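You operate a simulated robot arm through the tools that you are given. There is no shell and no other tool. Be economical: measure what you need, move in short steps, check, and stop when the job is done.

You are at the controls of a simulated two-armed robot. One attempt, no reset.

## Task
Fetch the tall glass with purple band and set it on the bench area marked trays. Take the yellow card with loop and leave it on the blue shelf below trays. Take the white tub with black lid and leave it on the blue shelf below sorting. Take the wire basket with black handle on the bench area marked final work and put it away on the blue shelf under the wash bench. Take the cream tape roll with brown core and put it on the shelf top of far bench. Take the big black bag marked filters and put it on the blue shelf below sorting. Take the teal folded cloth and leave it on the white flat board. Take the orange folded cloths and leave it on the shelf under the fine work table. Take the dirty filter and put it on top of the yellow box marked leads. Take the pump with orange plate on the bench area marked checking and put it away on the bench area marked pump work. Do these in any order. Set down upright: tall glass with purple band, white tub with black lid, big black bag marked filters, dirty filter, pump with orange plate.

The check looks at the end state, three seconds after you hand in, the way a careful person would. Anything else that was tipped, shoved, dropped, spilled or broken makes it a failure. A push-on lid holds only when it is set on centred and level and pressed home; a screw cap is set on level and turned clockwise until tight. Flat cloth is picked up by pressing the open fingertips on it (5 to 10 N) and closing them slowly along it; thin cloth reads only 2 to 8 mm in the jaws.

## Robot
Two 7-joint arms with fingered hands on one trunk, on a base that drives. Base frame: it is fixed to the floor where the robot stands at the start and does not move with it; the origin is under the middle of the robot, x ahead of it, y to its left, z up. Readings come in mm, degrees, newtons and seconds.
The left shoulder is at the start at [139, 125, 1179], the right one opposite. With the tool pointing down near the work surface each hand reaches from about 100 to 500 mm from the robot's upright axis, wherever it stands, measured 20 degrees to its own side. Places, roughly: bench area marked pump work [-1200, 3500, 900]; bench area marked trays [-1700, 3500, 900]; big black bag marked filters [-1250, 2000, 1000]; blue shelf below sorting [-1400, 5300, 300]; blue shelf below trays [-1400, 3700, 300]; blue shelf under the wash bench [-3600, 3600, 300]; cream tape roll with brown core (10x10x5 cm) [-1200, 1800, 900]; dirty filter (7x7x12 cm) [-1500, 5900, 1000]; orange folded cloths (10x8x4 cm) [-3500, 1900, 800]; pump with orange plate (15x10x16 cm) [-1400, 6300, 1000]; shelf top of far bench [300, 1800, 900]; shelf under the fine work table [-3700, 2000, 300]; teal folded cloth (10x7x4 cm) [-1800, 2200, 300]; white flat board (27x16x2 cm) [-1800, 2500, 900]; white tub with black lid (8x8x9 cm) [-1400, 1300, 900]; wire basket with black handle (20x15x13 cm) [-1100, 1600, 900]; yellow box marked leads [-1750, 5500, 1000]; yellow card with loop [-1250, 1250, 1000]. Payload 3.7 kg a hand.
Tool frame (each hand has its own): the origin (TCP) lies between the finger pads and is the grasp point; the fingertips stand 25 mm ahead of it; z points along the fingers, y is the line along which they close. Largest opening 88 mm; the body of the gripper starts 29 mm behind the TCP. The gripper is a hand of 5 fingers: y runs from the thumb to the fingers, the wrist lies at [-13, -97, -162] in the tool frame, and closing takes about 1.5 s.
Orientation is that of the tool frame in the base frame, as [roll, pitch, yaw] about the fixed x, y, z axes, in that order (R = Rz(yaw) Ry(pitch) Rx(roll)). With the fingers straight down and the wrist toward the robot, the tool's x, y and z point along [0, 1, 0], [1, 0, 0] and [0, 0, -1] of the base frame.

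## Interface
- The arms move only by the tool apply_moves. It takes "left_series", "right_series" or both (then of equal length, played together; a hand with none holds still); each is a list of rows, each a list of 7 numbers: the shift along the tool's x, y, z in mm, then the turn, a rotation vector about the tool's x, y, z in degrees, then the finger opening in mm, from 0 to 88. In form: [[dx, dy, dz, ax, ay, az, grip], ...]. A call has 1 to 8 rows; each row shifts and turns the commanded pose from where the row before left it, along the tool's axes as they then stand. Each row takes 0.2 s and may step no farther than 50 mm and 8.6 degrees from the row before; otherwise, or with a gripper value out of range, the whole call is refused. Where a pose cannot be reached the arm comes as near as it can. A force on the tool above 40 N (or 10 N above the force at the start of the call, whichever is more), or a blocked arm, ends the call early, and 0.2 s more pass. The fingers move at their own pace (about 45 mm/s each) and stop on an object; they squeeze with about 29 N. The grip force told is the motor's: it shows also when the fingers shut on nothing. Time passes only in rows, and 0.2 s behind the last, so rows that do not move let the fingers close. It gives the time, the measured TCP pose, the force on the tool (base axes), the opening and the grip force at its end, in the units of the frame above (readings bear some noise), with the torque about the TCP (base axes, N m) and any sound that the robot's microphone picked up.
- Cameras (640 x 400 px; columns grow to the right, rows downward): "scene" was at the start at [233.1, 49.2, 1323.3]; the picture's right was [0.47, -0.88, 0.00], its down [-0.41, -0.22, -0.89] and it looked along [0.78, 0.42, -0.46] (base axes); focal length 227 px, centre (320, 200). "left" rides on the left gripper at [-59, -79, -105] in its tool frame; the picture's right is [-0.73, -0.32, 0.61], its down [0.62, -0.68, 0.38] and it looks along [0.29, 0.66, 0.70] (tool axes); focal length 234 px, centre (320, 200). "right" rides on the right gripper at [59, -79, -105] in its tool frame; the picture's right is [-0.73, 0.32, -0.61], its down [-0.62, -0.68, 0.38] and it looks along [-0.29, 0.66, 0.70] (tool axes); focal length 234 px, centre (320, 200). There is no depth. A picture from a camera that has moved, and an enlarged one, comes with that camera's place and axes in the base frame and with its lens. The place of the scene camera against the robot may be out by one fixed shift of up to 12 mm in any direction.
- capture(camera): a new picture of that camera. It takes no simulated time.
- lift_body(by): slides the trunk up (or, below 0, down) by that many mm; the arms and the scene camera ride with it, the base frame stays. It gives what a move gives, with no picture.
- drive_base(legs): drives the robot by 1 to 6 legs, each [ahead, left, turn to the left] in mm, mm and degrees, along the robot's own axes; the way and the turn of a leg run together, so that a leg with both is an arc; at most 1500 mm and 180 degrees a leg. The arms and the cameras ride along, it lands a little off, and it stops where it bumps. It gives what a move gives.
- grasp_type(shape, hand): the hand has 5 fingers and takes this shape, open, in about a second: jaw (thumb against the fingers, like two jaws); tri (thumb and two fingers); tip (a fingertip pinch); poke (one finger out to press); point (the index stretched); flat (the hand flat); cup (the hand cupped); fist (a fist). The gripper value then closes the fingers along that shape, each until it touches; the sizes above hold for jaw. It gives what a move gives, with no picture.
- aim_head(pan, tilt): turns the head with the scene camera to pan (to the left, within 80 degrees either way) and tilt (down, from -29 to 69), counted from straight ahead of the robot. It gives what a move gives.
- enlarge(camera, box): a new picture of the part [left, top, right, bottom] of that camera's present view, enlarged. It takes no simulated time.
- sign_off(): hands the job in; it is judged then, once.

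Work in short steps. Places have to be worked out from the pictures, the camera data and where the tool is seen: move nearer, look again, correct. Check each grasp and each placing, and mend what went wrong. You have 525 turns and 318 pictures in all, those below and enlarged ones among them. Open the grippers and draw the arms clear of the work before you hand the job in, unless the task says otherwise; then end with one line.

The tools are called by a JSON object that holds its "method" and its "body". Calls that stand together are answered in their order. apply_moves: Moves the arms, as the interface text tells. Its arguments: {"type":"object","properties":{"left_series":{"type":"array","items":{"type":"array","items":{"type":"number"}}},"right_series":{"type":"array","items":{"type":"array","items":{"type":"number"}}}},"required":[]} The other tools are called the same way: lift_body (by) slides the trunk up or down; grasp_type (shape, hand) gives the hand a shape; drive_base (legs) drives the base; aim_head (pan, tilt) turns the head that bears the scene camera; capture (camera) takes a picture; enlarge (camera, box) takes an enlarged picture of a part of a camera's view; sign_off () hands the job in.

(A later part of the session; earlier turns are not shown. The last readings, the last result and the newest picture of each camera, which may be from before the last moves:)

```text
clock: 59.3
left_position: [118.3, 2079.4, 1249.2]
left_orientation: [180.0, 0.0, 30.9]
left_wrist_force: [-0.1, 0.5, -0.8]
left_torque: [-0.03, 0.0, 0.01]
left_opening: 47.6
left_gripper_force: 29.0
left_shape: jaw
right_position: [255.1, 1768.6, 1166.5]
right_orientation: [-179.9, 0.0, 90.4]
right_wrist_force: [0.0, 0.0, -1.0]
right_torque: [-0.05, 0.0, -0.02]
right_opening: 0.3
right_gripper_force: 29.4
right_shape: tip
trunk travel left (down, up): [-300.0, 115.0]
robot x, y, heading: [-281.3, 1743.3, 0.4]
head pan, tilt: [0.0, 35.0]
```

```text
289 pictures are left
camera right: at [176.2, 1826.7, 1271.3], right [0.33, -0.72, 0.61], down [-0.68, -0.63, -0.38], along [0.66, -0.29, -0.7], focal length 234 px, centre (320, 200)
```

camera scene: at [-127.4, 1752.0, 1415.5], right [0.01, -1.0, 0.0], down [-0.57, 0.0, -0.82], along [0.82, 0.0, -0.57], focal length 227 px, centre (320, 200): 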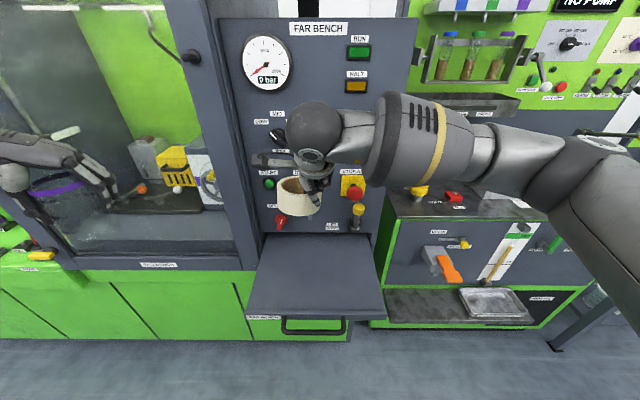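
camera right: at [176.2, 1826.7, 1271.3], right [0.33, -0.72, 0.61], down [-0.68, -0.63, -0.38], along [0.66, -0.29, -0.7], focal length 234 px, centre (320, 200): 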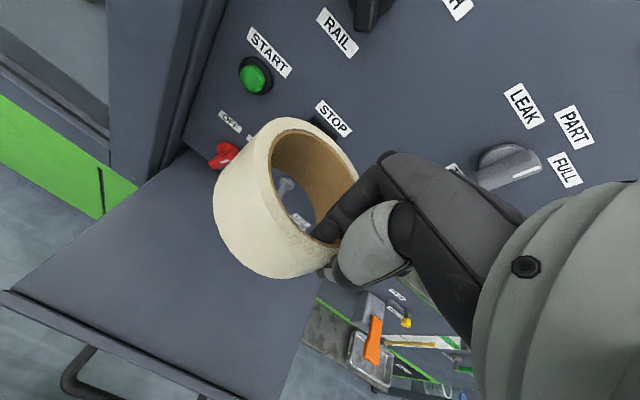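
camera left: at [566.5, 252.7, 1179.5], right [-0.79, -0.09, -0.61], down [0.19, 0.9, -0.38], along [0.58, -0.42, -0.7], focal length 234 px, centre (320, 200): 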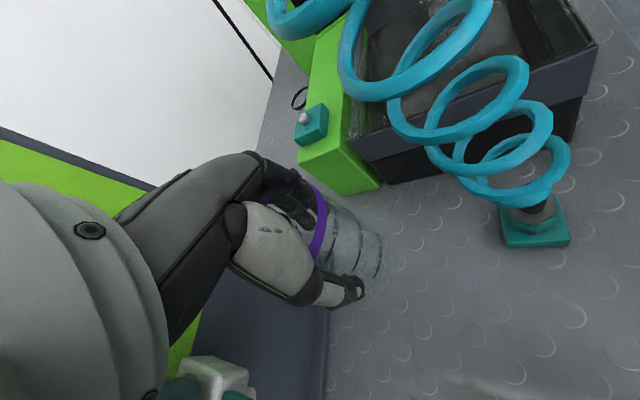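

Shelf ledge: x 166–429, y 1587–1929, z ≈ 880. I lower the roll over its middle.

{"method": "apply_moves", "body": {"right_series": [[0, 0, 40, 0, 0, 0, 0], [0, 0, 40, 0, 0, 0, 0], [0, 0, 40, 0, 0, 0, 0], [0, 0, 40, 0, 0, 0, 0], [0, 0, 30, 0, 0, 0, 0]]}}

{"method": "apply_moves", "body": {"right_series": [[0, 0, 8, 0, 0, 0, 0], [0, 0, 8, 0, 0, 0, 0], [0, 0, 8, 0, 0, 0, 0]]}}

{"method": "capture", "body": {"camera": "right"}}

{"method": "enlarge", "body": {"camera": "scene", "box": [220, 190, 420, 315]}}

```text
clock: 60.5
left_position: [119.7, 2078.8, 1250.1]
left_orientation: [-180.0, 0.0, 30.8]
left_wrist_force: [-0.1, -0.1, -1.0]
left_torque: [0.0, 0.02, -0.01]
left_opening: 47.6
left_gripper_force: 29.3
left_shape: jaw
right_position: [251.7, 1769.0, 976.3]
right_orientation: [-179.9, 0.1, 90.3]
right_wrist_force: [-0.8, 0.4, -0.2]
right_torque: [-0.07, 0.0, 0.0]
right_opening: 0.0
right_gripper_force: 29.2
right_shape: tip
trunk travel left (down, up): [-300.0, 115.0]
robot x, y, heading: [-283.4, 1743.3, 0.6]
head pan, tilt: [0.0, 35.0]
```

```text
clock: 61.3
left_position: [118.6, 2078.1, 1249.2]
left_orientation: [-179.9, 0.0, 31.0]
left_wrist_force: [-0.1, 0.1, -0.2]
left_torque: [0.0, 0.04, -0.02]
left_opening: 47.9
left_gripper_force: 28.9
left_shape: jaw
right_position: [253.0, 1768.1, 951.2]
right_orientation: [-179.9, 0.1, 90.3]
right_wrist_force: [0.0, 0.8, -1.1]
right_torque: [-0.04, 0.0, 0.02]
right_opening: 0.0
right_gripper_force: 29.1
right_shape: tip
trunk travel left (down, up): [-300.0, 115.0]
robot x, y, heading: [-282.2, 1744.0, 0.4]
head pan, tilt: [0.0, 35.0]
```

```text
288 pictures are left
camera right: at [173.6, 1825.8, 1056.6], right [0.33, -0.72, 0.61], down [-0.68, -0.63, -0.38], along [0.66, -0.29, -0.7], focal length 234 px, centre (320, 200)
```

right: 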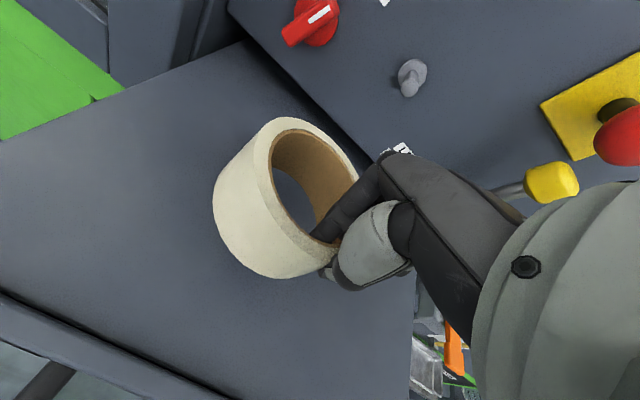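

```text
3.20 times, centred on (320, 252) of scene
camera zoom: at [-127.8, 1751.1, 1415.6], right [0.01, -1.0, 0.0], down [-0.57, 0.0, -0.82], along [0.82, 0.0, -0.57], focal length 727 px, centre (320, 32)
```

zoom: 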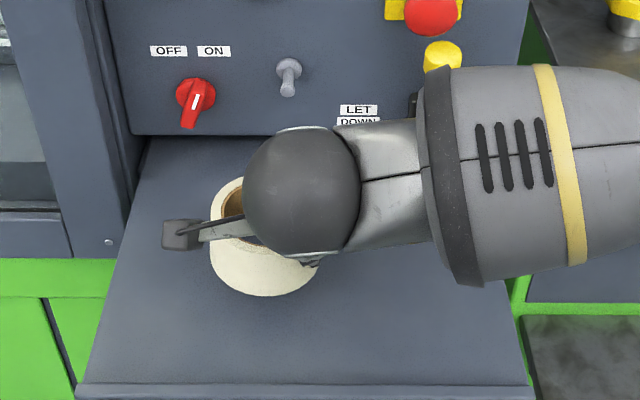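

{"method": "apply_moves", "body": {"right_series": [[0, 0, 5, 0, 0, 0, 0], [0, 0, 5, 0, 0, 0, 0], [0, 0, 4, 0, 0, 0, 0]]}}

```text
clock: 62.1
left_position: [116.1, 2078.0, 1250.3]
left_orientation: [-180.0, 0.0, 30.9]
left_wrist_force: [0.8, 0.1, -1.1]
left_torque: [0.01, 0.02, -0.02]
left_opening: 47.5
left_gripper_force: 29.4
left_shape: jaw
right_position: [252.1, 1767.2, 938.4]
right_orientation: [180.0, 0.0, 90.2]
right_wrist_force: [-0.7, 0.3, 0.3]
right_torque: [-0.05, 0.0, 0.03]
right_opening: 0.0
right_gripper_force: 29.0
right_shape: tip
trunk travel left (down, up): [-300.0, 115.0]
robot x, y, heading: [-287.9, 1744.8, 0.1]
head pan, tilt: [0.0, 35.0]
```

{"method": "apply_moves", "body": {"right_series": [[0, 0, 4, 0, 0, 0, 0], [0, 0, 4, 0, 0, 0, 0]]}}

{"method": "apply_moves", "body": {"right_series": [[0, 0, 4, 0, 0, 0, 0], [0, 0, 4, 0, 0, 0, 0]]}}

{"method": "capture", "body": {"camera": "right"}}

```text
clock: 62.7
left_position: [117.5, 2079.2, 1250.2]
left_orientation: [-180.0, 0.1, 30.8]
left_wrist_force: [-0.1, 0.0, -1.7]
left_torque: [-0.01, -0.03, 0.03]
left_opening: 47.9
left_gripper_force: 28.9
left_shape: jaw
right_position: [253.6, 1768.0, 930.5]
right_orientation: [-179.8, 0.0, 90.3]
right_wrist_force: [-0.4, 0.6, -0.1]
right_torque: [-0.01, 0.05, 0.01]
right_opening: 0.1
right_gripper_force: 29.0
right_shape: tip
trunk travel left (down, up): [-300.0, 115.0]
robot x, y, heading: [-282.4, 1744.5, 0.2]
head pan, tilt: [0.0, 35.0]
```

```text
clock: 63.3
left_position: [116.7, 2078.8, 1249.5]
left_orientation: [-180.0, 0.0, 30.7]
left_wrist_force: [0.1, 0.6, -1.0]
left_torque: [0.0, -0.02, -0.01]
left_opening: 47.5
left_gripper_force: 29.2
left_shape: jaw
right_position: [252.0, 1766.2, 924.0]
right_orientation: [179.9, 0.0, 90.3]
right_wrist_force: [0.2, -0.8, 4.0]
right_torque: [-0.08, -0.2, -0.03]
right_opening: 0.0
right_gripper_force: 29.0
right_shape: tip
trunk travel left (down, up): [-300.0, 115.0]
robot x, y, heading: [-281.6, 1746.7, 0.3]
head pan, tilt: [0.0, 35.0]
```

```text
286 pictures are left
camera right: at [173.0, 1825.6, 1028.4], right [0.33, -0.72, 0.61], down [-0.68, -0.63, -0.39], along [0.66, -0.29, -0.69], focal length 234 px, centre (320, 200)
```

right: 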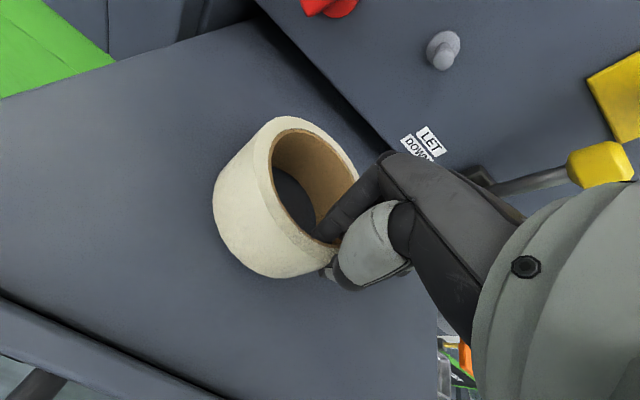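

Contact at 924. A bit lower, then open.

{"method": "apply_moves", "body": {"right_series": [[0, 0, 4, 0, 0, 0, 0], [0, 0, 0, 0, 0, 0, 45], [0, 0, 0, 0, 0, 0, 45], [0, 0, 0, 0, 0, 0, 45], [0, 0, 0, 0, 0, 0, 45], [0, 0, 0, 0, 0, 0, 45]]}}

{"method": "capture", "body": {"camera": "right"}}

```text
clock: 64.7
left_position: [114.1, 2077.9, 1251.8]
left_orientation: [179.9, -0.1, 30.8]
left_wrist_force: [0.5, -0.7, -0.3]
left_torque: [0.0, 0.0, -0.02]
left_opening: 47.5
left_gripper_force: 28.9
left_shape: jaw
right_position: [251.7, 1766.7, 922.7]
right_orientation: [179.5, -0.3, 90.3]
right_wrist_force: [-1.3, -0.6, 34.1]
right_torque: [-0.81, -0.64, -0.07]
right_opening: 45.0
right_gripper_force: 0.0
right_shape: tip
trunk travel left (down, up): [-300.0, 115.0]
robot x, y, heading: [-281.7, 1747.1, 0.4]
head pan, tilt: [0.0, 35.0]
```

```text
285 pictures are left
camera right: at [172.2, 1825.1, 1027.0], right [0.32, -0.73, 0.61], down [-0.68, -0.63, -0.39], along [0.66, -0.29, -0.69], focal length 234 px, centre (320, 200)
```

right: 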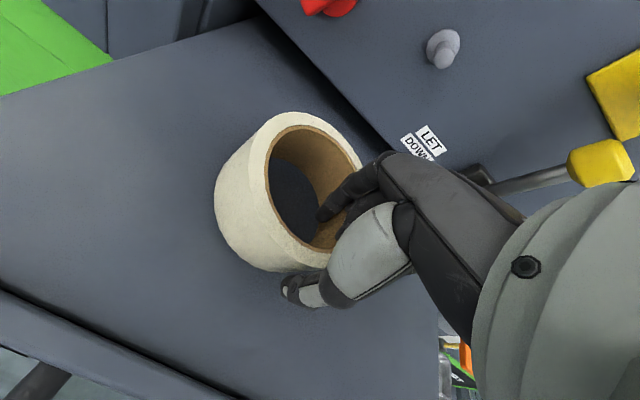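

The roll lies flat and free. I raise the hand out.

{"method": "apply_moves", "body": {"right_series": [[0, 0, -10, 0, 0, 0, 45], [0, 0, -30, 0, 0, 0, 45], [0, 0, -40, 0, 0, 0, 45], [0, 0, -45, 0, 0, 0, 45], [0, 0, -45, 0, 0, 0, 88], [0, -45, -45, 0, 0, 0, 88], [0, -45, 0, 0, 0, 0, 88], [0, -45, 0, 0, 0, 0, 88]]}}

{"method": "enlarge", "body": {"camera": "scene", "box": [220, 190, 420, 315]}}

```text
refused: row 6 steps farther than a row can; nothing moved
```

```text
3.20 times, centred on (320, 252) of scene
camera zoom: at [-131.5, 1750.9, 1416.2], right [0.01, -1.0, 0.0], down [-0.57, 0.0, -0.82], along [0.82, 0.0, -0.57], focal length 727 px, centre (320, 32)
```

zoom: 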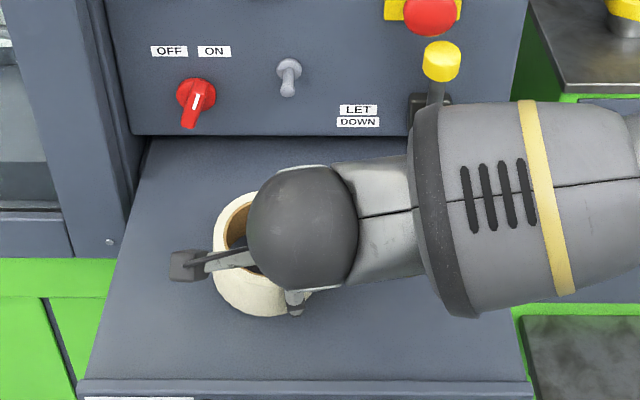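

{"method": "apply_moves", "body": {"right_series": [[0, 0, -10, 0, 0, 0, 45], [0, 0, -30, 0, 0, 0, 45], [0, 0, -40, 0, 0, 0, 45], [0, 0, -45, 0, 0, 0, 45], [0, 0, -45, 0, 0, 0, 88], [0, -30, -30, 0, 0, 0, 88], [0, -45, 0, 0, 0, 0, 88], [0, -45, 0, 0, 0, 0, 88]]}}

{"method": "capture", "body": {"camera": "scene"}}

```text
clock: 66.5
left_position: [116.3, 2078.1, 1249.8]
left_orientation: [180.0, 0.0, 30.7]
left_wrist_force: [0.6, 1.3, -1.5]
left_torque: [0.02, 0.05, -0.01]
left_opening: 47.6
left_gripper_force: 28.9
left_shape: jaw
right_position: [131.4, 1765.1, 1118.8]
right_orientation: [-180.0, 0.0, 90.2]
right_wrist_force: [0.2, 0.1, -0.4]
right_torque: [0.0, 0.0, -0.02]
right_opening: 87.6
right_gripper_force: 0.0
right_shape: tip
trunk travel left (down, up): [-300.0, 115.0]
robot x, y, heading: [-280.1, 1744.4, 0.1]
head pan, tilt: [0.0, 35.0]
```

```text
283 pictures are left
camera scene: at [-128.7, 1751.4, 1415.7], right [0.01, -1.0, 0.0], down [-0.57, 0.0, -0.82], along [0.82, 0.0, -0.57], focal length 227 px, centre (320, 200)
```

scene: 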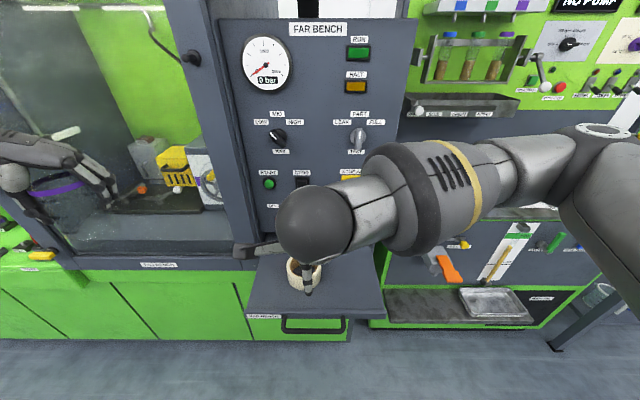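

Tape roll is placed on the far-bench shelf top. Now back off and go to the yellow card: face west near y≈1020.

{"method": "drive_base", "body": {"legs": [[-180, 0, 0], [0, 0, -90], [720, 0, 0], [0, 0, -90]]}}

{"method": "aim_head", "body": {"pan": 0, "tilt": 35}}

{"method": "capture", "body": {"camera": "scene"}}

```text
clock: 79.2
left_position: [-869.6, 689.3, 1248.8]
left_orientation: [180.0, 0.1, -150.0]
left_wrist_force: [0.3, 0.5, -0.7]
left_torque: [0.0, -0.03, -0.01]
left_opening: 47.5
left_gripper_force: 29.0
left_shape: jaw
right_position: [-879.8, 1003.1, 1118.3]
right_orientation: [-180.0, 0.0, -90.5]
right_wrist_force: [0.0, -0.8, 1.0]
right_torque: [-0.03, -0.04, 0.02]
right_opening: 87.8
right_gripper_force: 0.0
right_shape: tip
trunk travel left (down, up): [-300.0, 115.0]
robot x, y, heading: [-466.0, 1018.0, 179.4]
head pan, tilt: [0.0, 35.0]
```

```text
clock: 79.8
left_position: [-869.0, 689.0, 1250.1]
left_orientation: [-180.0, 0.0, -149.9]
left_wrist_force: [-0.2, 0.2, -0.4]
left_torque: [0.01, 0.01, 0.01]
left_opening: 47.4
left_gripper_force: 29.2
left_shape: jaw
right_position: [-879.6, 1003.0, 1118.9]
right_orientation: [179.9, 0.1, -90.4]
right_wrist_force: [-0.1, 0.6, -0.3]
right_torque: [0.01, 0.0, -0.03]
right_opening: 87.7
right_gripper_force: 0.1
right_shape: tip
trunk travel left (down, up): [-300.0, 115.0]
robot x, y, heading: [-466.1, 1017.7, 179.6]
head pan, tilt: [0.0, 35.0]
```

```text
282 pictures are left
camera scene: at [-616.0, 1024.5, 1415.6], right [0.01, 1.0, 0.0], down [0.57, -0.01, -0.82], along [-0.82, 0.01, -0.57], focal length 227 px, centre (320, 200)
```

scene: 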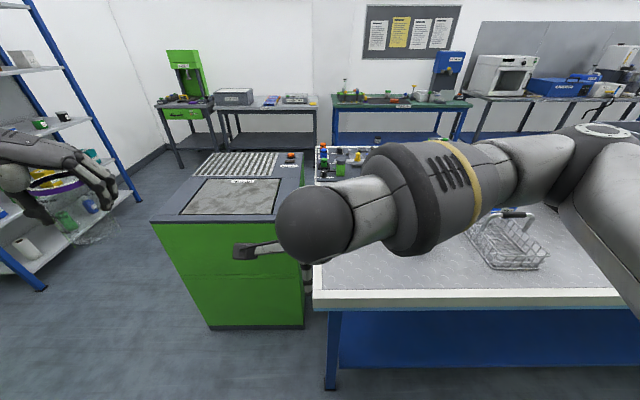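

{"method": "drive_base", "body": {"legs": [[60, 0, 0]]}}

{"method": "apply_moves", "body": {"right_series": [[-25, 38, 0, 0, 0, 0, 88], [-25, 38, 0, 0, 0, 0, 88], [-25, 38, 0, 0, 0, 0, 88], [-25, 38, 0, 0, 0, 0, 88], [-25, 38, 0, 0, 0, 0, 88], [-22, 38, 0, 0, 0, 0, 88]]}}

{"method": "capture", "body": {"camera": "right"}}

{"method": "capture", "body": {"camera": "scene"}}

```text
clock: 80.8
left_position: [-929.6, 690.2, 1249.8]
left_orientation: [-179.9, 0.0, -150.1]
left_wrist_force: [-1.0, -0.1, -1.5]
left_torque: [-0.01, -0.05, 0.0]
left_opening: 47.5
left_gripper_force: 28.9
left_shape: jaw
right_position: [-940.7, 1003.0, 1118.3]
right_orientation: [-179.8, -0.1, -90.5]
right_wrist_force: [-0.8, -0.6, 0.2]
right_torque: [-0.01, -0.02, 0.01]
right_opening: 87.4
right_gripper_force: 0.0
right_shape: tip
trunk travel left (down, up): [-300.0, 115.0]
robot x, y, heading: [-521.4, 1021.2, 179.5]
head pan, tilt: [0.0, 35.0]
```

```text
clock: 82.2
left_position: [-930.1, 690.4, 1250.8]
left_orientation: [-179.9, 0.0, -150.0]
left_wrist_force: [0.5, 0.2, -0.7]
left_torque: [-0.02, 0.02, -0.03]
left_opening: 47.4
left_gripper_force: 28.7
left_shape: jaw
right_position: [-1167.7, 1151.6, 1119.3]
right_orientation: [-180.0, 0.1, -90.3]
right_wrist_force: [-0.2, -0.4, 0.6]
right_torque: [0.01, 0.01, -0.02]
right_opening: 87.5
right_gripper_force: 0.0
right_shape: tip
trunk travel left (down, up): [-300.0, 115.0]
robot x, y, heading: [-526.5, 1018.8, 179.6]
head pan, tilt: [0.0, 35.0]
```

```text
281 pictures are left
camera right: at [-1088.6, 1092.0, 1223.7], right [-0.32, 0.73, 0.61], down [0.69, 0.62, -0.38], along [-0.65, 0.3, -0.7], focal length 234 px, centre (320, 200)
```

right: 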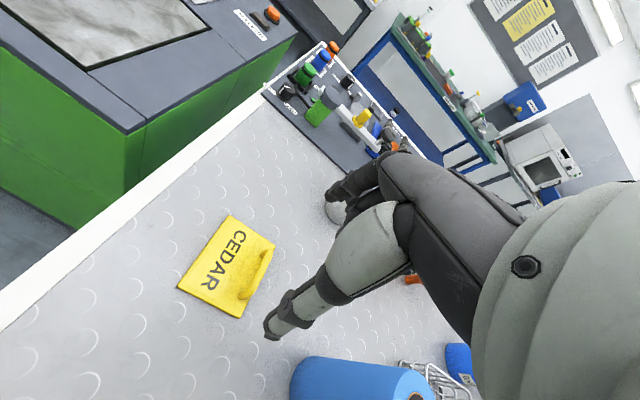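

```text
280 pictures are left
camera scene: at [-676.6, 1025.1, 1415.5], right [0.01, 1.0, 0.0], down [0.57, 0.0, -0.82], along [-0.82, 0.01, -0.57], focal length 227 px, centre (320, 200)
```

scene: 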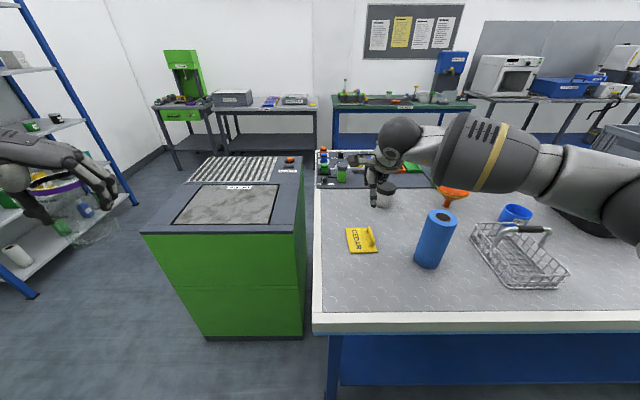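

{"method": "enlarge", "body": {"camera": "right", "box": [160, 200, 320, 300]}}

{"method": "enlarge", "body": {"camera": "scene", "box": [320, 190, 480, 290]}}

```text
4.00 times, centred on (240, 250) of right
camera zoom: at [-1088.6, 1092.0, 1223.7], right [-0.32, 0.73, 0.61], down [0.69, 0.62, -0.38], along [-0.65, 0.3, -0.7], focal length 937 px, centre (640, 0)
```

zoom: 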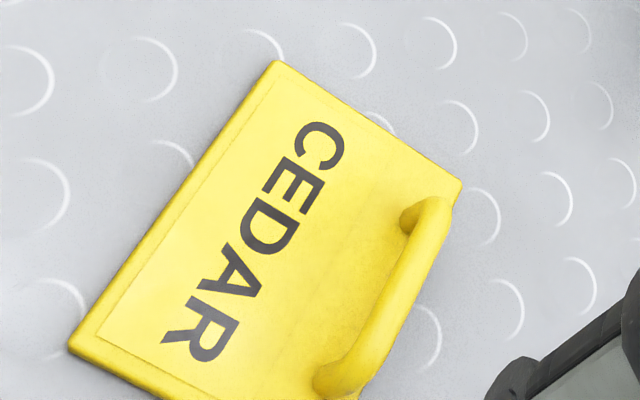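

```text
4.00 times, centred on (400, 240) of scene
camera zoom: at [-676.6, 1025.1, 1415.5], right [0.01, 1.0, 0.0], down [0.57, 0.0, -0.82], along [-0.82, 0.01, -0.57], focal length 908 px, centre (0, 40)
```

zoom: 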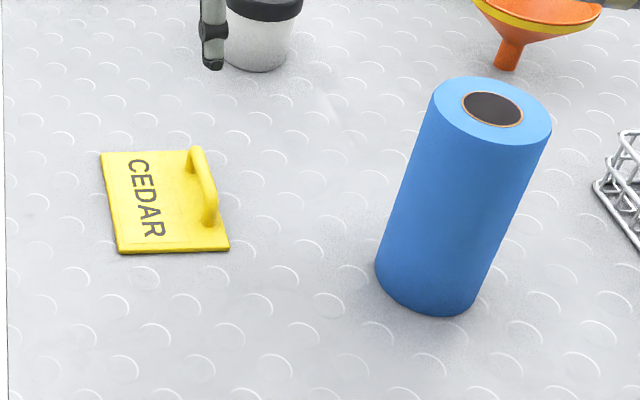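

The card has a raised bar along x; the fingers must close along y, so I'll approach it from the island's south end facing +y. I retract and drive there.

{"method": "apply_moves", "body": {"right_series": [[20, -38, -10, 0, 0, 0, 88], [20, -38, -10, 0, 0, 0, 88], [20, -38, -10, 0, 0, 0, 88], [20, -38, -10, 0, 0, 0, 88], [20, -38, -10, 0, 0, 0, 88], [20, -38, -10, 0, 0, 0, 88]]}}

{"method": "drive_base", "body": {"legs": [[-60, 0, 0], [0, 0, -90], [-620, 0, 0], [0, 520, 0]]}}

{"method": "aim_head", "body": {"pan": 10, "tilt": 35}}

{"method": "capture", "body": {"camera": "scene"}}

```text
clock: 83.6
left_position: [-928.6, 689.2, 1249.9]
left_orientation: [179.9, 0.1, -149.9]
left_wrist_force: [-0.2, -0.3, -1.6]
left_torque: [0.03, 0.01, -0.02]
left_opening: 47.3
left_gripper_force: 28.9
left_shape: jaw
right_position: [-939.4, 1029.0, 1177.0]
right_orientation: [180.0, 0.1, -90.7]
right_wrist_force: [-0.6, 0.5, 0.1]
right_torque: [0.01, 0.01, 0.01]
right_opening: 87.9
right_gripper_force: 0.0
right_shape: tip
trunk travel left (down, up): [-300.0, 115.0]
robot x, y, heading: [-522.0, 1018.8, 179.8]
head pan, tilt: [0.0, 35.0]
```

```text
clock: 94.1
left_position: [-1336.8, 818.5, 1249.4]
left_orientation: [180.0, 0.0, 120.3]
left_wrist_force: [-0.9, 0.3, -0.5]
left_torque: [0.03, 0.01, 0.0]
left_opening: 47.3
left_gripper_force: 28.8
left_shape: jaw
right_position: [-996.3, 830.3, 1178.6]
right_orientation: [-179.9, 0.0, 179.7]
right_wrist_force: [-0.7, -0.1, -0.6]
right_torque: [0.01, -0.04, -0.04]
right_opening: 87.9
right_gripper_force: 0.1
right_shape: tip
trunk travel left (down, up): [-300.0, 115.0]
robot x, y, heading: [-1005.1, 413.6, 89.8]
head pan, tilt: [0.0, 35.0]
```

```text
clock: 94.8
left_position: [-1335.2, 817.0, 1249.8]
left_orientation: [-179.9, 0.0, 120.2]
left_wrist_force: [-0.4, 0.2, -0.4]
left_torque: [0.0, -0.02, 0.0]
left_opening: 47.2
left_gripper_force: 28.5
left_shape: jaw
right_position: [-994.7, 829.5, 1177.9]
right_orientation: [-180.0, 0.0, 179.7]
right_wrist_force: [0.0, 0.4, -0.1]
right_torque: [-0.01, -0.03, -0.03]
right_opening: 87.6
right_gripper_force: 0.1
right_shape: tip
trunk travel left (down, up): [-300.0, 115.0]
robot x, y, heading: [-1005.4, 418.3, 89.9]
head pan, tilt: [10.0, 35.0]
```

```text
277 pictures are left
camera scene: at [-1018.5, 572.5, 1415.6], right [0.99, 0.17, 0.0], down [0.1, -0.57, -0.82], along [-0.14, 0.81, -0.57], focal length 227 px, centre (320, 200)
```

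scene: 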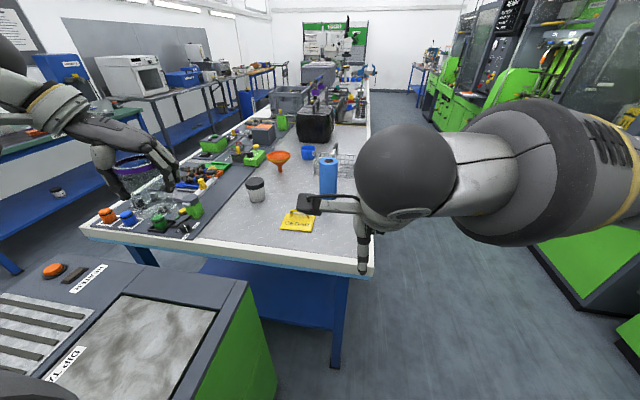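

Good view from the south end. I move up and bring the right hand above the card's bar.

{"method": "drive_base", "body": {"legs": [[110, 0, 0]]}}

{"method": "apply_moves", "body": {"right_series": [[28, 34, 10, 0, 0, 0, 60], [28, 34, 10, 0, 0, 0, 60], [28, 34, 10, 0, 0, 0, 60], [28, 34, 15, 0, 0, 0, 60], [28, 34, 15, 0, 0, 0, 60], [28, 34, 15, 0, 0, 0, 60], [27, 34, 15, 0, 0, 0, 60]]}}

{"method": "capture", "body": {"camera": "right"}}

{"method": "capture", "body": {"camera": "scene"}}

```text
clock: 96.0
left_position: [-1336.1, 925.8, 1249.9]
left_orientation: [-179.9, -0.1, 120.5]
left_wrist_force: [-0.9, 0.3, -1.0]
left_torque: [-0.01, -0.02, 0.01]
left_opening: 47.1
left_gripper_force: 29.0
left_shape: jaw
right_position: [-995.7, 938.6, 1177.8]
right_orientation: [-179.9, 0.0, 179.8]
right_wrist_force: [0.2, 0.1, -0.2]
right_torque: [0.02, -0.01, -0.02]
right_opening: 88.0
right_gripper_force: 0.0
right_shape: tip
trunk travel left (down, up): [-300.0, 115.0]
robot x, y, heading: [-1002.8, 523.3, 89.9]
head pan, tilt: [10.0, 35.0]
```

```text
clock: 97.6
left_position: [-1337.3, 926.8, 1250.2]
left_orientation: [179.9, 0.0, 120.3]
left_wrist_force: [-0.3, -0.6, -2.1]
left_torque: [0.0, -0.02, 0.02]
left_opening: 47.2
left_gripper_force: 28.8
left_shape: jaw
right_position: [-1190.5, 1175.7, 1084.2]
right_orientation: [-179.9, 0.1, 180.0]
right_wrist_force: [-0.2, 0.1, -0.1]
right_torque: [0.0, 0.01, 0.01]
right_opening: 60.5
right_gripper_force: 0.0
right_shape: tip
trunk travel left (down, up): [-300.0, 115.0]
robot x, y, heading: [-1003.8, 525.2, 89.8]
head pan, tilt: [10.0, 35.0]
```

```text
276 pictures are left
camera right: at [-1249.1, 1097.3, 1189.1], right [0.73, 0.32, 0.61], down [0.62, -0.68, -0.38], along [0.29, 0.66, -0.7], focal length 234 px, centre (320, 200)
```

right: 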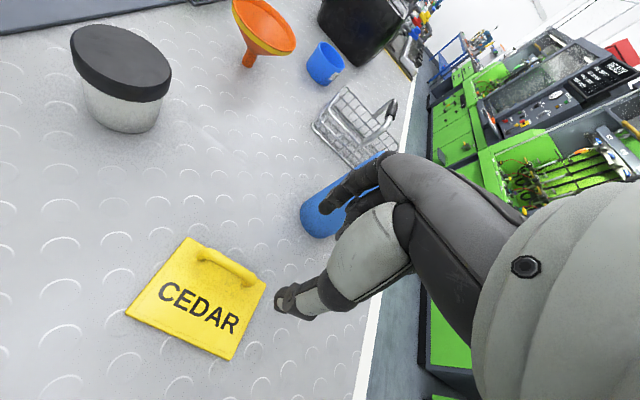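

```text
275 pictures are left
camera scene: at [-1020.2, 680.5, 1415.5], right [0.99, 0.17, 0.0], down [0.1, -0.57, -0.82], along [-0.14, 0.81, -0.57], focal length 227 px, centre (320, 200)
```

scene: 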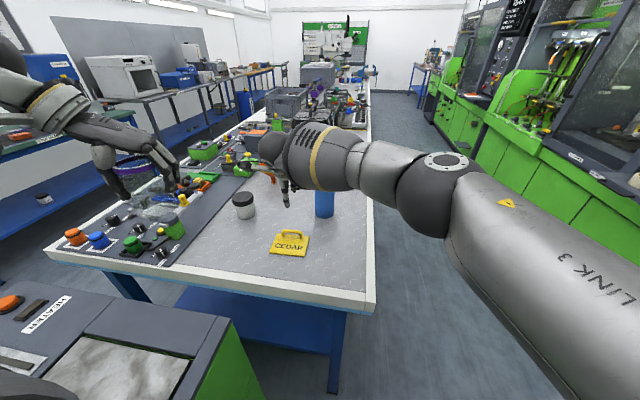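

{"method": "apply_moves", "body": {"right_series": [[10, 8, 30, 0, 0, 0, 45], [0, 0, 40, 0, 0, 0, 45], [0, 0, 30, 0, 0, 0, 45]]}}

{"method": "capture", "body": {"camera": "right"}}

{"method": "enlarge", "body": {"camera": "scene", "box": [220, 180, 380, 280]}}

```text
clock: 98.4
left_position: [-1337.1, 925.8, 1249.2]
left_orientation: [180.0, 0.1, 120.5]
left_wrist_force: [1.1, 0.1, -1.3]
left_torque: [-0.01, 0.0, -0.04]
left_opening: 47.1
left_gripper_force: 29.4
left_shape: jaw
right_position: [-1200.2, 1184.0, 985.6]
right_orientation: [-180.0, -0.1, 179.8]
right_wrist_force: [0.2, -0.1, 0.2]
right_torque: [-0.01, 0.02, 0.02]
right_opening: 45.3
right_gripper_force: 0.0
right_shape: tip
trunk travel left (down, up): [-300.0, 115.0]
robot x, y, heading: [-1009.2, 521.6, 89.7]
head pan, tilt: [10.0, 35.0]
```

```text
274 pictures are left
camera right: at [-1258.7, 1105.5, 1091.0], right [0.73, 0.32, 0.61], down [0.62, -0.68, -0.38], along [0.29, 0.66, -0.7], focal length 234 px, centre (320, 200)
```

right: 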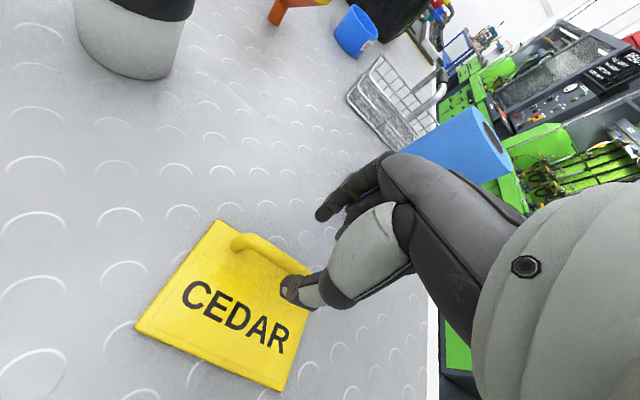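

```text
4.00 times, centred on (300, 230) of scene
camera zoom: at [-1019.2, 680.7, 1415.5], right [0.99, 0.17, 0.0], down [0.1, -0.57, -0.82], along [-0.14, 0.81, -0.57], focal length 908 px, centre (400, 80)
```

zoom: 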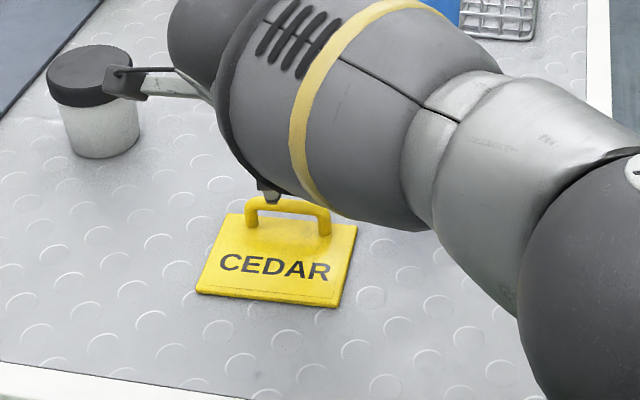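

{"method": "apply_moves", "body": {"right_series": [[3, 2, 15, 0, 0, 0, 45], [0, 0, 12, 0, 0, 0, 45]]}}

{"method": "capture", "body": {"camera": "right"}}

```text
clock: 99.0
left_position: [-1335.7, 925.3, 1250.8]
left_orientation: [179.9, 0.0, 120.4]
left_wrist_force: [-0.5, 0.1, -0.6]
left_torque: [-0.03, 0.02, -0.02]
left_opening: 46.9
left_gripper_force: 28.8
left_shape: jaw
right_position: [-1194.3, 1183.2, 967.1]
right_orientation: [180.0, 0.0, 179.8]
right_wrist_force: [-0.7, -0.2, -0.5]
right_torque: [0.03, -0.01, 0.0]
right_opening: 45.3
right_gripper_force: 0.0
right_shape: tip
right hand out of reach, approached as far as the arm can: row 1
trunk travel left (down, up): [-300.0, 115.0]
robot x, y, heading: [-1004.5, 521.6, 90.1]
head pan, tilt: [10.0, 35.0]
```

```text
272 pictures are left
camera right: at [-1252.9, 1105.0, 1073.1], right [0.73, 0.32, 0.61], down [0.62, -0.68, -0.38], along [0.29, 0.66, -0.7], focal length 234 px, centre (320, 200)
```

right: 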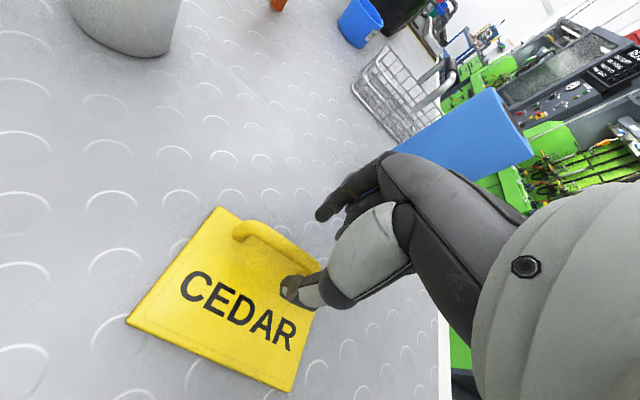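

Arm is at its limit; I raise the hand, lower the trunk 80 mm, and retry.

{"method": "apply_moves", "body": {"right_series": [[0, 0, -40, 0, 0, 0, 45], [0, 0, -45, 0, 0, 0, 45]]}}

{"method": "lift_body", "body": {"by": -80}}

{"method": "capture", "body": {"camera": "right"}}

```text
clock: 99.6
left_position: [-1337.2, 925.3, 1249.1]
left_orientation: [180.0, -0.1, 120.5]
left_wrist_force: [-0.2, -0.4, -0.5]
left_torque: [-0.04, 0.02, -0.01]
left_opening: 47.0
left_gripper_force: 29.5
left_shape: jaw
right_position: [-1197.8, 1183.8, 1055.4]
right_orientation: [-179.9, -0.1, 179.7]
right_wrist_force: [-0.6, 0.7, 0.2]
right_torque: [0.02, 0.01, 0.01]
right_opening: 45.3
right_gripper_force: 0.0
right_shape: tip
trunk travel left (down, up): [-300.0, 115.0]
robot x, y, heading: [-1004.2, 523.2, 89.8]
head pan, tilt: [10.0, 35.0]
```

```text
clock: 100.8
left_position: [-1335.7, 924.1, 1172.1]
left_orientation: [-180.0, -0.3, 120.3]
left_wrist_force: [0.7, -0.5, -1.3]
left_torque: [0.06, 0.0, 0.03]
left_opening: 47.1
left_gripper_force: 28.9
left_shape: jaw
right_position: [-1196.8, 1184.7, 975.7]
right_orientation: [179.8, -0.1, 179.8]
right_wrist_force: [0.4, -0.3, -0.1]
right_torque: [0.01, 0.01, 0.0]
right_opening: 45.5
right_gripper_force: 0.1
right_shape: tip
trunk travel left (down, up): [-220.0, 195.0]
robot x, y, heading: [-1004.0, 521.5, 90.0]
head pan, tilt: [10.0, 35.0]
```

```text
271 pictures are left
camera right: at [-1254.1, 1105.3, 1080.4], right [0.73, 0.32, 0.61], down [0.62, -0.68, -0.39], along [0.29, 0.66, -0.69], focal length 234 px, centre (320, 200)
```

right: 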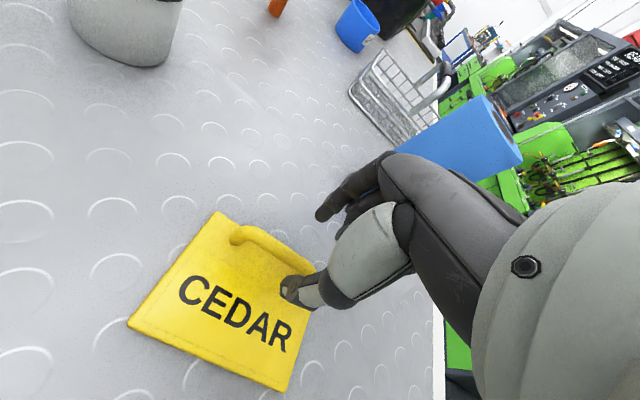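

{"method": "apply_moves", "body": {"right_series": [[8, 2, 12, 0, 0, 0, 45], [0, 0, 12, 0, 0, 0, 45]]}}

{"method": "capture", "body": {"camera": "right"}}

```text
clock: 101.4
left_position: [-1335.1, 926.6, 1169.6]
left_orientation: [-180.0, 0.0, 120.5]
left_wrist_force: [-0.4, 0.2, -1.0]
left_torque: [-0.02, -0.02, 0.01]
left_opening: 47.3
left_gripper_force: 29.4
left_shape: jaw
right_position: [-1202.9, 1188.4, 950.8]
right_orientation: [-180.0, 0.1, 179.9]
right_wrist_force: [0.0, 0.7, -0.9]
right_torque: [0.02, -0.02, 0.01]
right_opening: 45.3
right_gripper_force: 0.1
right_shape: tip
trunk travel left (down, up): [-220.0, 195.0]
robot x, y, heading: [-1004.2, 525.1, 89.8]
head pan, tilt: [10.0, 35.0]
```

```text
270 pictures are left
camera right: at [-1261.9, 1109.5, 1054.2], right [0.73, 0.32, 0.61], down [0.62, -0.68, -0.38], along [0.29, 0.66, -0.7], focal length 234 px, centre (320, 200)
```

right: 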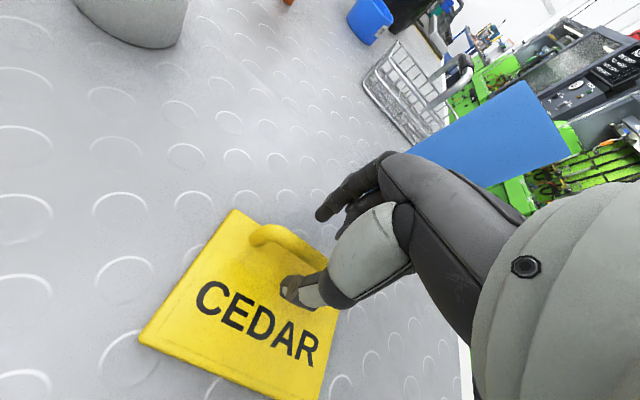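

{"method": "apply_moves", "body": {"right_series": [[3, -3, 4, 0, 0, 0, 30], [0, 0, 0, 0, 0, 0, 0], [0, 0, 0, 0, 0, 0, 0], [0, 0, 0, 0, 0, 0, 0], [0, 0, 0, 0, 0, 0, 0]]}}

{"method": "apply_moves", "body": {"right_series": [[0, 0, -20, 0, 0, 0, 0], [0, 0, -40, 0, 0, 0, 0]]}}

{"method": "capture", "body": {"camera": "right"}}

```text
clock: 102.6
left_position: [-1337.2, 924.9, 1170.4]
left_orientation: [179.9, -0.1, 120.5]
left_wrist_force: [0.4, -0.5, -0.3]
left_torque: [0.02, 0.0, 0.0]
left_opening: 47.0
left_gripper_force: 29.1
left_shape: jaw
right_position: [-1206.2, 1185.1, 945.5]
right_orientation: [180.0, 0.0, 179.7]
right_wrist_force: [0.0, -0.5, 0.5]
right_torque: [-0.05, -0.07, 0.0]
right_opening: 9.5
right_gripper_force: 29.2
right_shape: tip
trunk travel left (down, up): [-220.0, 195.0]
robot x, y, heading: [-1003.2, 527.1, 89.8]
head pan, tilt: [10.0, 35.0]
```

```text
clock: 103.2
left_position: [-1335.7, 926.2, 1171.5]
left_orientation: [180.0, -0.1, 120.4]
left_wrist_force: [0.5, 0.0, -1.0]
left_torque: [0.0, 0.02, -0.02]
left_opening: 47.2
left_gripper_force: 28.7
left_shape: jaw
right_position: [-1207.0, 1184.4, 1006.4]
right_orientation: [179.9, 0.0, 179.8]
right_wrist_force: [0.4, 0.1, -0.1]
right_torque: [0.02, 0.02, 0.0]
right_opening: 9.5
right_gripper_force: 29.0
right_shape: tip
trunk travel left (down, up): [-220.0, 195.0]
robot x, y, heading: [-1003.3, 524.9, 89.7]
head pan, tilt: [10.0, 35.0]
```

```text
269 pictures are left
camera right: at [-1265.2, 1105.3, 1109.9], right [0.73, 0.32, 0.61], down [0.62, -0.68, -0.38], along [0.29, 0.66, -0.7], focal length 234 px, centre (320, 200)
```

right: 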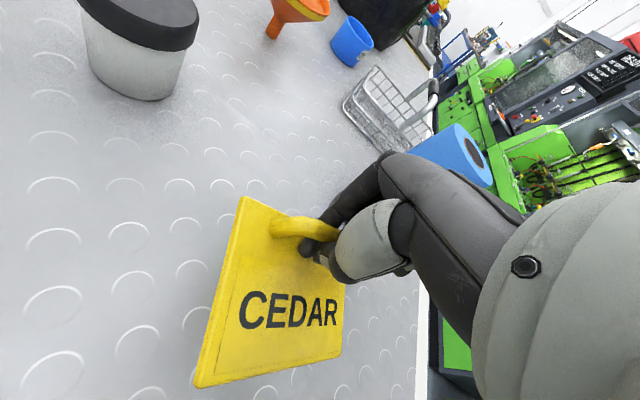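

Card gripped. I raise/retract it and go round the south side to the west aisle.

{"method": "apply_moves", "body": {"right_series": [[0, 0, -40, 0, 0, 0, 0], [0, 0, -40, 0, 0, 0, 0], [0, 0, -40, 0, 0, 0, 0], [-20, -45, 0, 0, 0, 0, 0], [-20, -45, 0, 0, 0, 0, 0], [-20, -45, 0, 0, 0, 0, 0], [-20, -45, 0, 0, 0, 0, 0], [-20, -45, 0, 0, 0, 0, 0]]}}

{"method": "drive_base", "body": {"legs": [[-725, 0, 0], [0, 0, 90]]}}

{"method": "aim_head", "body": {"pan": -10, "tilt": 20}}

{"method": "capture", "body": {"camera": "scene"}}

```text
clock: 105.0
left_position: [-1336.7, 925.3, 1170.6]
left_orientation: [179.9, 0.0, 120.4]
left_wrist_force: [-0.5, 0.7, -0.9]
left_torque: [-0.01, -0.03, -0.02]
left_opening: 46.6
left_gripper_force: 28.8
left_shape: jaw
right_position: [-1105.4, 957.9, 1125.4]
right_orientation: [-180.0, 0.0, 179.9]
right_wrist_force: [-1.0, -0.7, -0.1]
right_torque: [0.04, 0.02, 0.0]
right_opening: 9.2
right_gripper_force: 29.3
right_shape: tip
trunk travel left (down, up): [-220.0, 195.0]
robot x, y, heading: [-1001.6, 527.0, 89.7]
head pan, tilt: [10.0, 35.0]
```

```text
clock: 112.8
left_position: [-1407.2, -529.8, 1169.7]
left_orientation: [-179.9, 0.1, -149.7]
left_wrist_force: [0.1, 0.7, -0.8]
left_torque: [-0.03, 0.02, -0.03]
left_opening: 47.0
left_gripper_force: 29.2
left_shape: jaw
right_position: [-1442.3, -300.5, 1125.0]
right_orientation: [-180.0, 0.0, -90.3]
right_wrist_force: [0.3, -0.3, -0.3]
right_torque: [-0.01, 0.02, -0.02]
right_opening: 9.2
right_gripper_force: 29.1
right_shape: tip
trunk travel left (down, up): [-220.0, 195.0]
robot x, y, heading: [-1007.7, -198.9, 179.8]
head pan, tilt: [10.0, 35.0]
```

```text
clock: 113.6
left_position: [-1409.6, -528.3, 1170.2]
left_orientation: [-179.8, 0.0, -149.8]
left_wrist_force: [-0.4, -0.2, -0.6]
left_torque: [0.02, -0.01, -0.03]
left_opening: 46.9
left_gripper_force: 29.0
left_shape: jaw
right_position: [-1442.8, -300.1, 1124.6]
right_orientation: [-179.9, 0.0, -90.3]
right_wrist_force: [0.4, -0.2, -1.2]
right_torque: [-0.01, 0.01, -0.04]
right_opening: 9.6
right_gripper_force: 28.9
right_shape: tip
trunk travel left (down, up): [-220.0, 195.0]
robot x, y, heading: [-1004.8, -198.9, 179.6]
head pan, tilt: [-10.0, 20.0]
```

```text
268 pictures are left
camera scene: at [-1226.5, -175.8, 1356.6], right [0.18, 0.98, 0.0], down [0.34, -0.06, -0.94], along [-0.92, 0.17, -0.34], focal length 227 px, centre (320, 200)
```

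scene: 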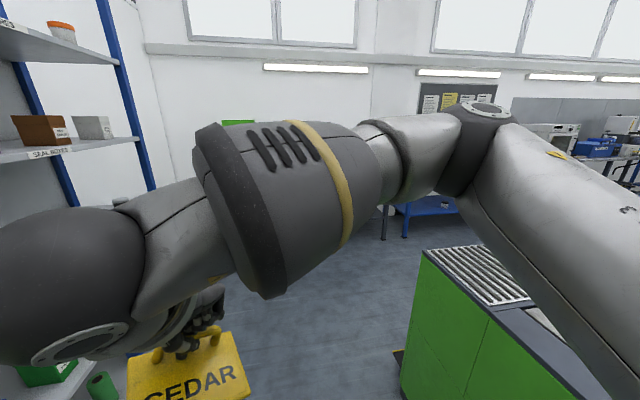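

{"method": "drive_base", "body": {"legs": [[0, -70, 0], [1500, 0, 0], [0, 0, -90]]}}

{"method": "aim_head", "body": {"pan": -15, "tilt": 15}}

{"method": "capture", "body": {"camera": "scene"}}

{"method": "aim_head", "body": {"pan": 40, "tilt": 15}}

{"method": "capture", "body": {"camera": "scene"}}

```text
clock: 125.4
left_position: [-2824.7, 310.4, 1169.5]
left_orientation: [-179.9, -0.1, 119.2]
left_wrist_force: [0.0, -0.3, -1.4]
left_torque: [0.0, 0.0, 0.01]
left_opening: 46.5
left_gripper_force: 29.0
left_shape: jaw
right_position: [-2594.2, 339.6, 1124.0]
right_orientation: [180.0, 0.0, 178.7]
right_wrist_force: [-0.6, -0.5, -1.3]
right_torque: [0.01, 0.0, -0.03]
right_opening: 9.4
right_gripper_force: 29.0
right_shape: tip
trunk travel left (down, up): [-220.0, 195.0]
robot x, y, heading: [-2500.5, -95.5, 88.6]
head pan, tilt: [-10.0, 20.0]
```

```text
clock: 126.1
left_position: [-2825.0, 311.4, 1170.8]
left_orientation: [-179.9, 0.0, 119.2]
left_wrist_force: [-0.5, 0.2, -0.7]
left_torque: [0.03, 0.01, 0.0]
left_opening: 46.7
left_gripper_force: 28.9
left_shape: jaw
right_position: [-2593.9, 340.7, 1124.4]
right_orientation: [180.0, 0.0, 178.6]
right_wrist_force: [-0.2, -0.1, -0.5]
right_torque: [0.02, 0.0, 0.02]
right_opening: 9.8
right_gripper_force: 29.1
right_shape: tip
trunk travel left (down, up): [-220.0, 195.0]
robot x, y, heading: [-2500.8, -97.7, 88.7]
head pan, tilt: [-15.0, 15.0]
```

```text
267 pictures are left
camera scene: at [-2470.6, 128.6, 1364.8], right [0.96, -0.28, 0.0], down [-0.07, -0.25, -0.97], along [0.27, 0.93, -0.26], focal length 227 px, centre (320, 200)
```

scene: 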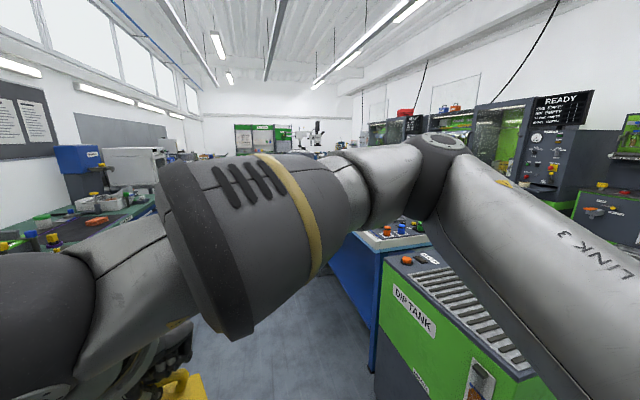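

```text
clock: 127.3
left_position: [-2823.7, 310.9, 1171.2]
left_orientation: [-180.0, 0.0, 119.2]
left_wrist_force: [-0.2, 1.3, -0.8]
left_torque: [-0.01, -0.02, -0.01]
left_opening: 46.4
left_gripper_force: 29.0
left_shape: jaw
right_position: [-2595.2, 341.0, 1124.0]
right_orientation: [-180.0, 0.0, 178.6]
right_wrist_force: [0.8, 0.1, -0.7]
right_torque: [0.02, 0.03, 0.02]
right_opening: 9.5
right_gripper_force: 29.1
right_shape: tip
trunk travel left (down, up): [-220.0, 195.0]
robot x, y, heading: [-2497.9, -100.7, 88.8]
head pan, tilt: [40.0, 15.0]
```

```text
266 pictures are left
camera scene: at [-2555.1, 111.8, 1364.8], right [0.78, 0.62, 0.0], down [0.16, -0.2, -0.97], along [-0.6, 0.75, -0.26], focal length 227 px, centre (320, 200)
```

scene: 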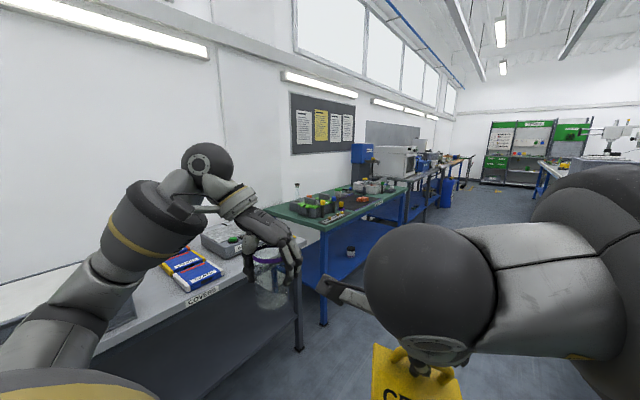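

{"method": "drive_base", "body": {"legs": [[1200, 60, 1.3], [1200, 0, 0], [1200, 0, 0], [0, 0, -90]]}}

{"method": "aim_head", "body": {"pan": 15, "tilt": 25}}

{"method": "capture", "body": {"camera": "scene"}}

```text
clock: 148.4
left_position: [-2177.9, 3790.2, 1168.8]
left_orientation: [179.9, -0.1, 30.6]
left_wrist_force: [0.2, 0.1, -0.6]
left_torque: [0.0, 0.01, -0.01]
left_opening: 46.2
left_gripper_force: 28.8
left_shape: jaw
right_position: [-2143.2, 3563.3, 1125.0]
right_orientation: [-179.9, 0.0, 90.0]
right_wrist_force: [0.2, -0.5, -0.2]
right_torque: [0.01, -0.02, -0.04]
right_opening: 9.2
right_gripper_force: 29.2
right_shape: tip
trunk travel left (down, up): [-220.0, 195.0]
robot x, y, heading: [-2577.3, 3459.4, 0.1]
head pan, tilt: [40.0, 15.0]
```

```text
clock: 149.3
left_position: [-2178.6, 3792.4, 1170.5]
left_orientation: [180.0, 0.0, 30.7]
left_wrist_force: [-0.1, 0.7, -0.9]
left_torque: [0.01, -0.02, -0.01]
left_opening: 46.3
left_gripper_force: 28.7
left_shape: jaw
right_position: [-2143.5, 3562.3, 1124.9]
right_orientation: [179.9, 0.0, 90.0]
right_wrist_force: [0.2, 1.1, -0.2]
right_torque: [-0.05, -0.01, 0.0]
right_opening: 9.3
right_gripper_force: 28.6
right_shape: tip
trunk travel left (down, up): [-220.0, 195.0]
robot x, y, heading: [-2573.8, 3457.8, -0.2]
head pan, tilt: [15.0, 25.0]
```

```text
265 pictures are left
camera scene: at [-2357.8, 3489.1, 1348.6], right [0.26, -0.97, 0.0], down [-0.41, -0.11, -0.91], along [0.88, 0.24, -0.42], focal length 227 px, centre (320, 200)
```

scene: 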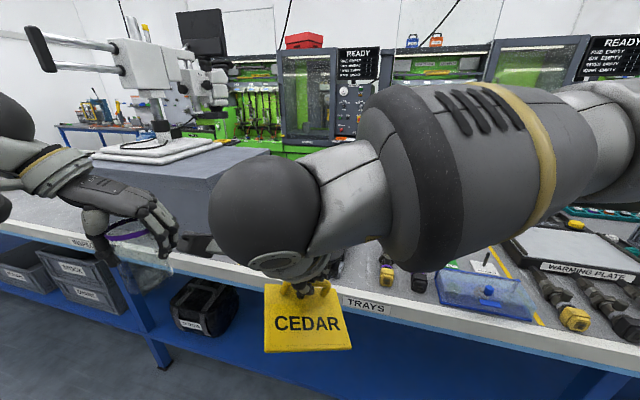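

{"method": "apply_moves", "body": {"right_series": [[-45, -10, 0, 0, 0, 0, 0], [-45, -10, 0, 0, 0, 0, 0], [-45, -10, 0, 0, 0, 0, 0], [-45, -10, 0, 0, 0, 0, 0], [-45, -10, 0, 0, 0, 0, 0], [-45, -10, 0, 0, 0, 0, 0]]}}

{"method": "aim_head", "body": {"pan": 8, "tilt": 32}}

{"method": "capture", "body": {"camera": "scene"}}

```text
clock: 150.7
left_position: [-2177.3, 3791.0, 1171.5]
left_orientation: [-179.8, -0.2, 30.5]
left_wrist_force: [0.1, -0.5, -1.6]
left_torque: [-0.03, -0.01, -0.01]
left_opening: 46.4
left_gripper_force: 28.9
left_shape: jaw
right_position: [-2136.3, 3317.2, 1159.3]
right_orientation: [-179.9, 0.0, 90.0]
right_wrist_force: [0.1, 0.3, -0.6]
right_torque: [0.03, -0.02, 0.01]
right_opening: 9.3
right_gripper_force: 29.2
right_shape: tip
right hand out of reach, approached as far as the arm can: row 4, 5, 6
trunk travel left (down, up): [-220.0, 195.0]
robot x, y, heading: [-2577.2, 3459.1, 0.2]
head pan, tilt: [15.0, 25.0]
```

```text
clock: 151.3
left_position: [-2177.7, 3791.9, 1169.6]
left_orientation: [179.9, 0.0, 30.6]
left_wrist_force: [-0.2, 0.2, -1.0]
left_torque: [0.0, 0.0, -0.01]
left_opening: 45.9
left_gripper_force: 29.5
left_shape: jaw
right_position: [-2138.0, 3320.1, 1158.7]
right_orientation: [-179.8, 0.0, 90.0]
right_wrist_force: [0.4, -0.3, -0.8]
right_torque: [0.0, -0.05, 0.01]
right_opening: 9.4
right_gripper_force: 29.5
right_shape: tip
trunk travel left (down, up): [-220.0, 195.0]
robot x, y, heading: [-2580.7, 3462.9, 0.2]
head pan, tilt: [8.0, 32.0]
```

```text
264 pictures are left
camera scene: at [-2358.0, 3477.7, 1337.5], right [0.14, -0.99, 0.0], down [-0.52, -0.07, -0.85], along [0.84, 0.12, -0.53], focal length 227 px, centre (320, 200)
```

scene: 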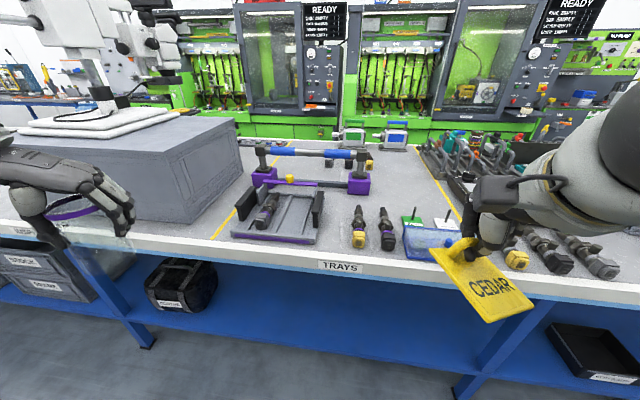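

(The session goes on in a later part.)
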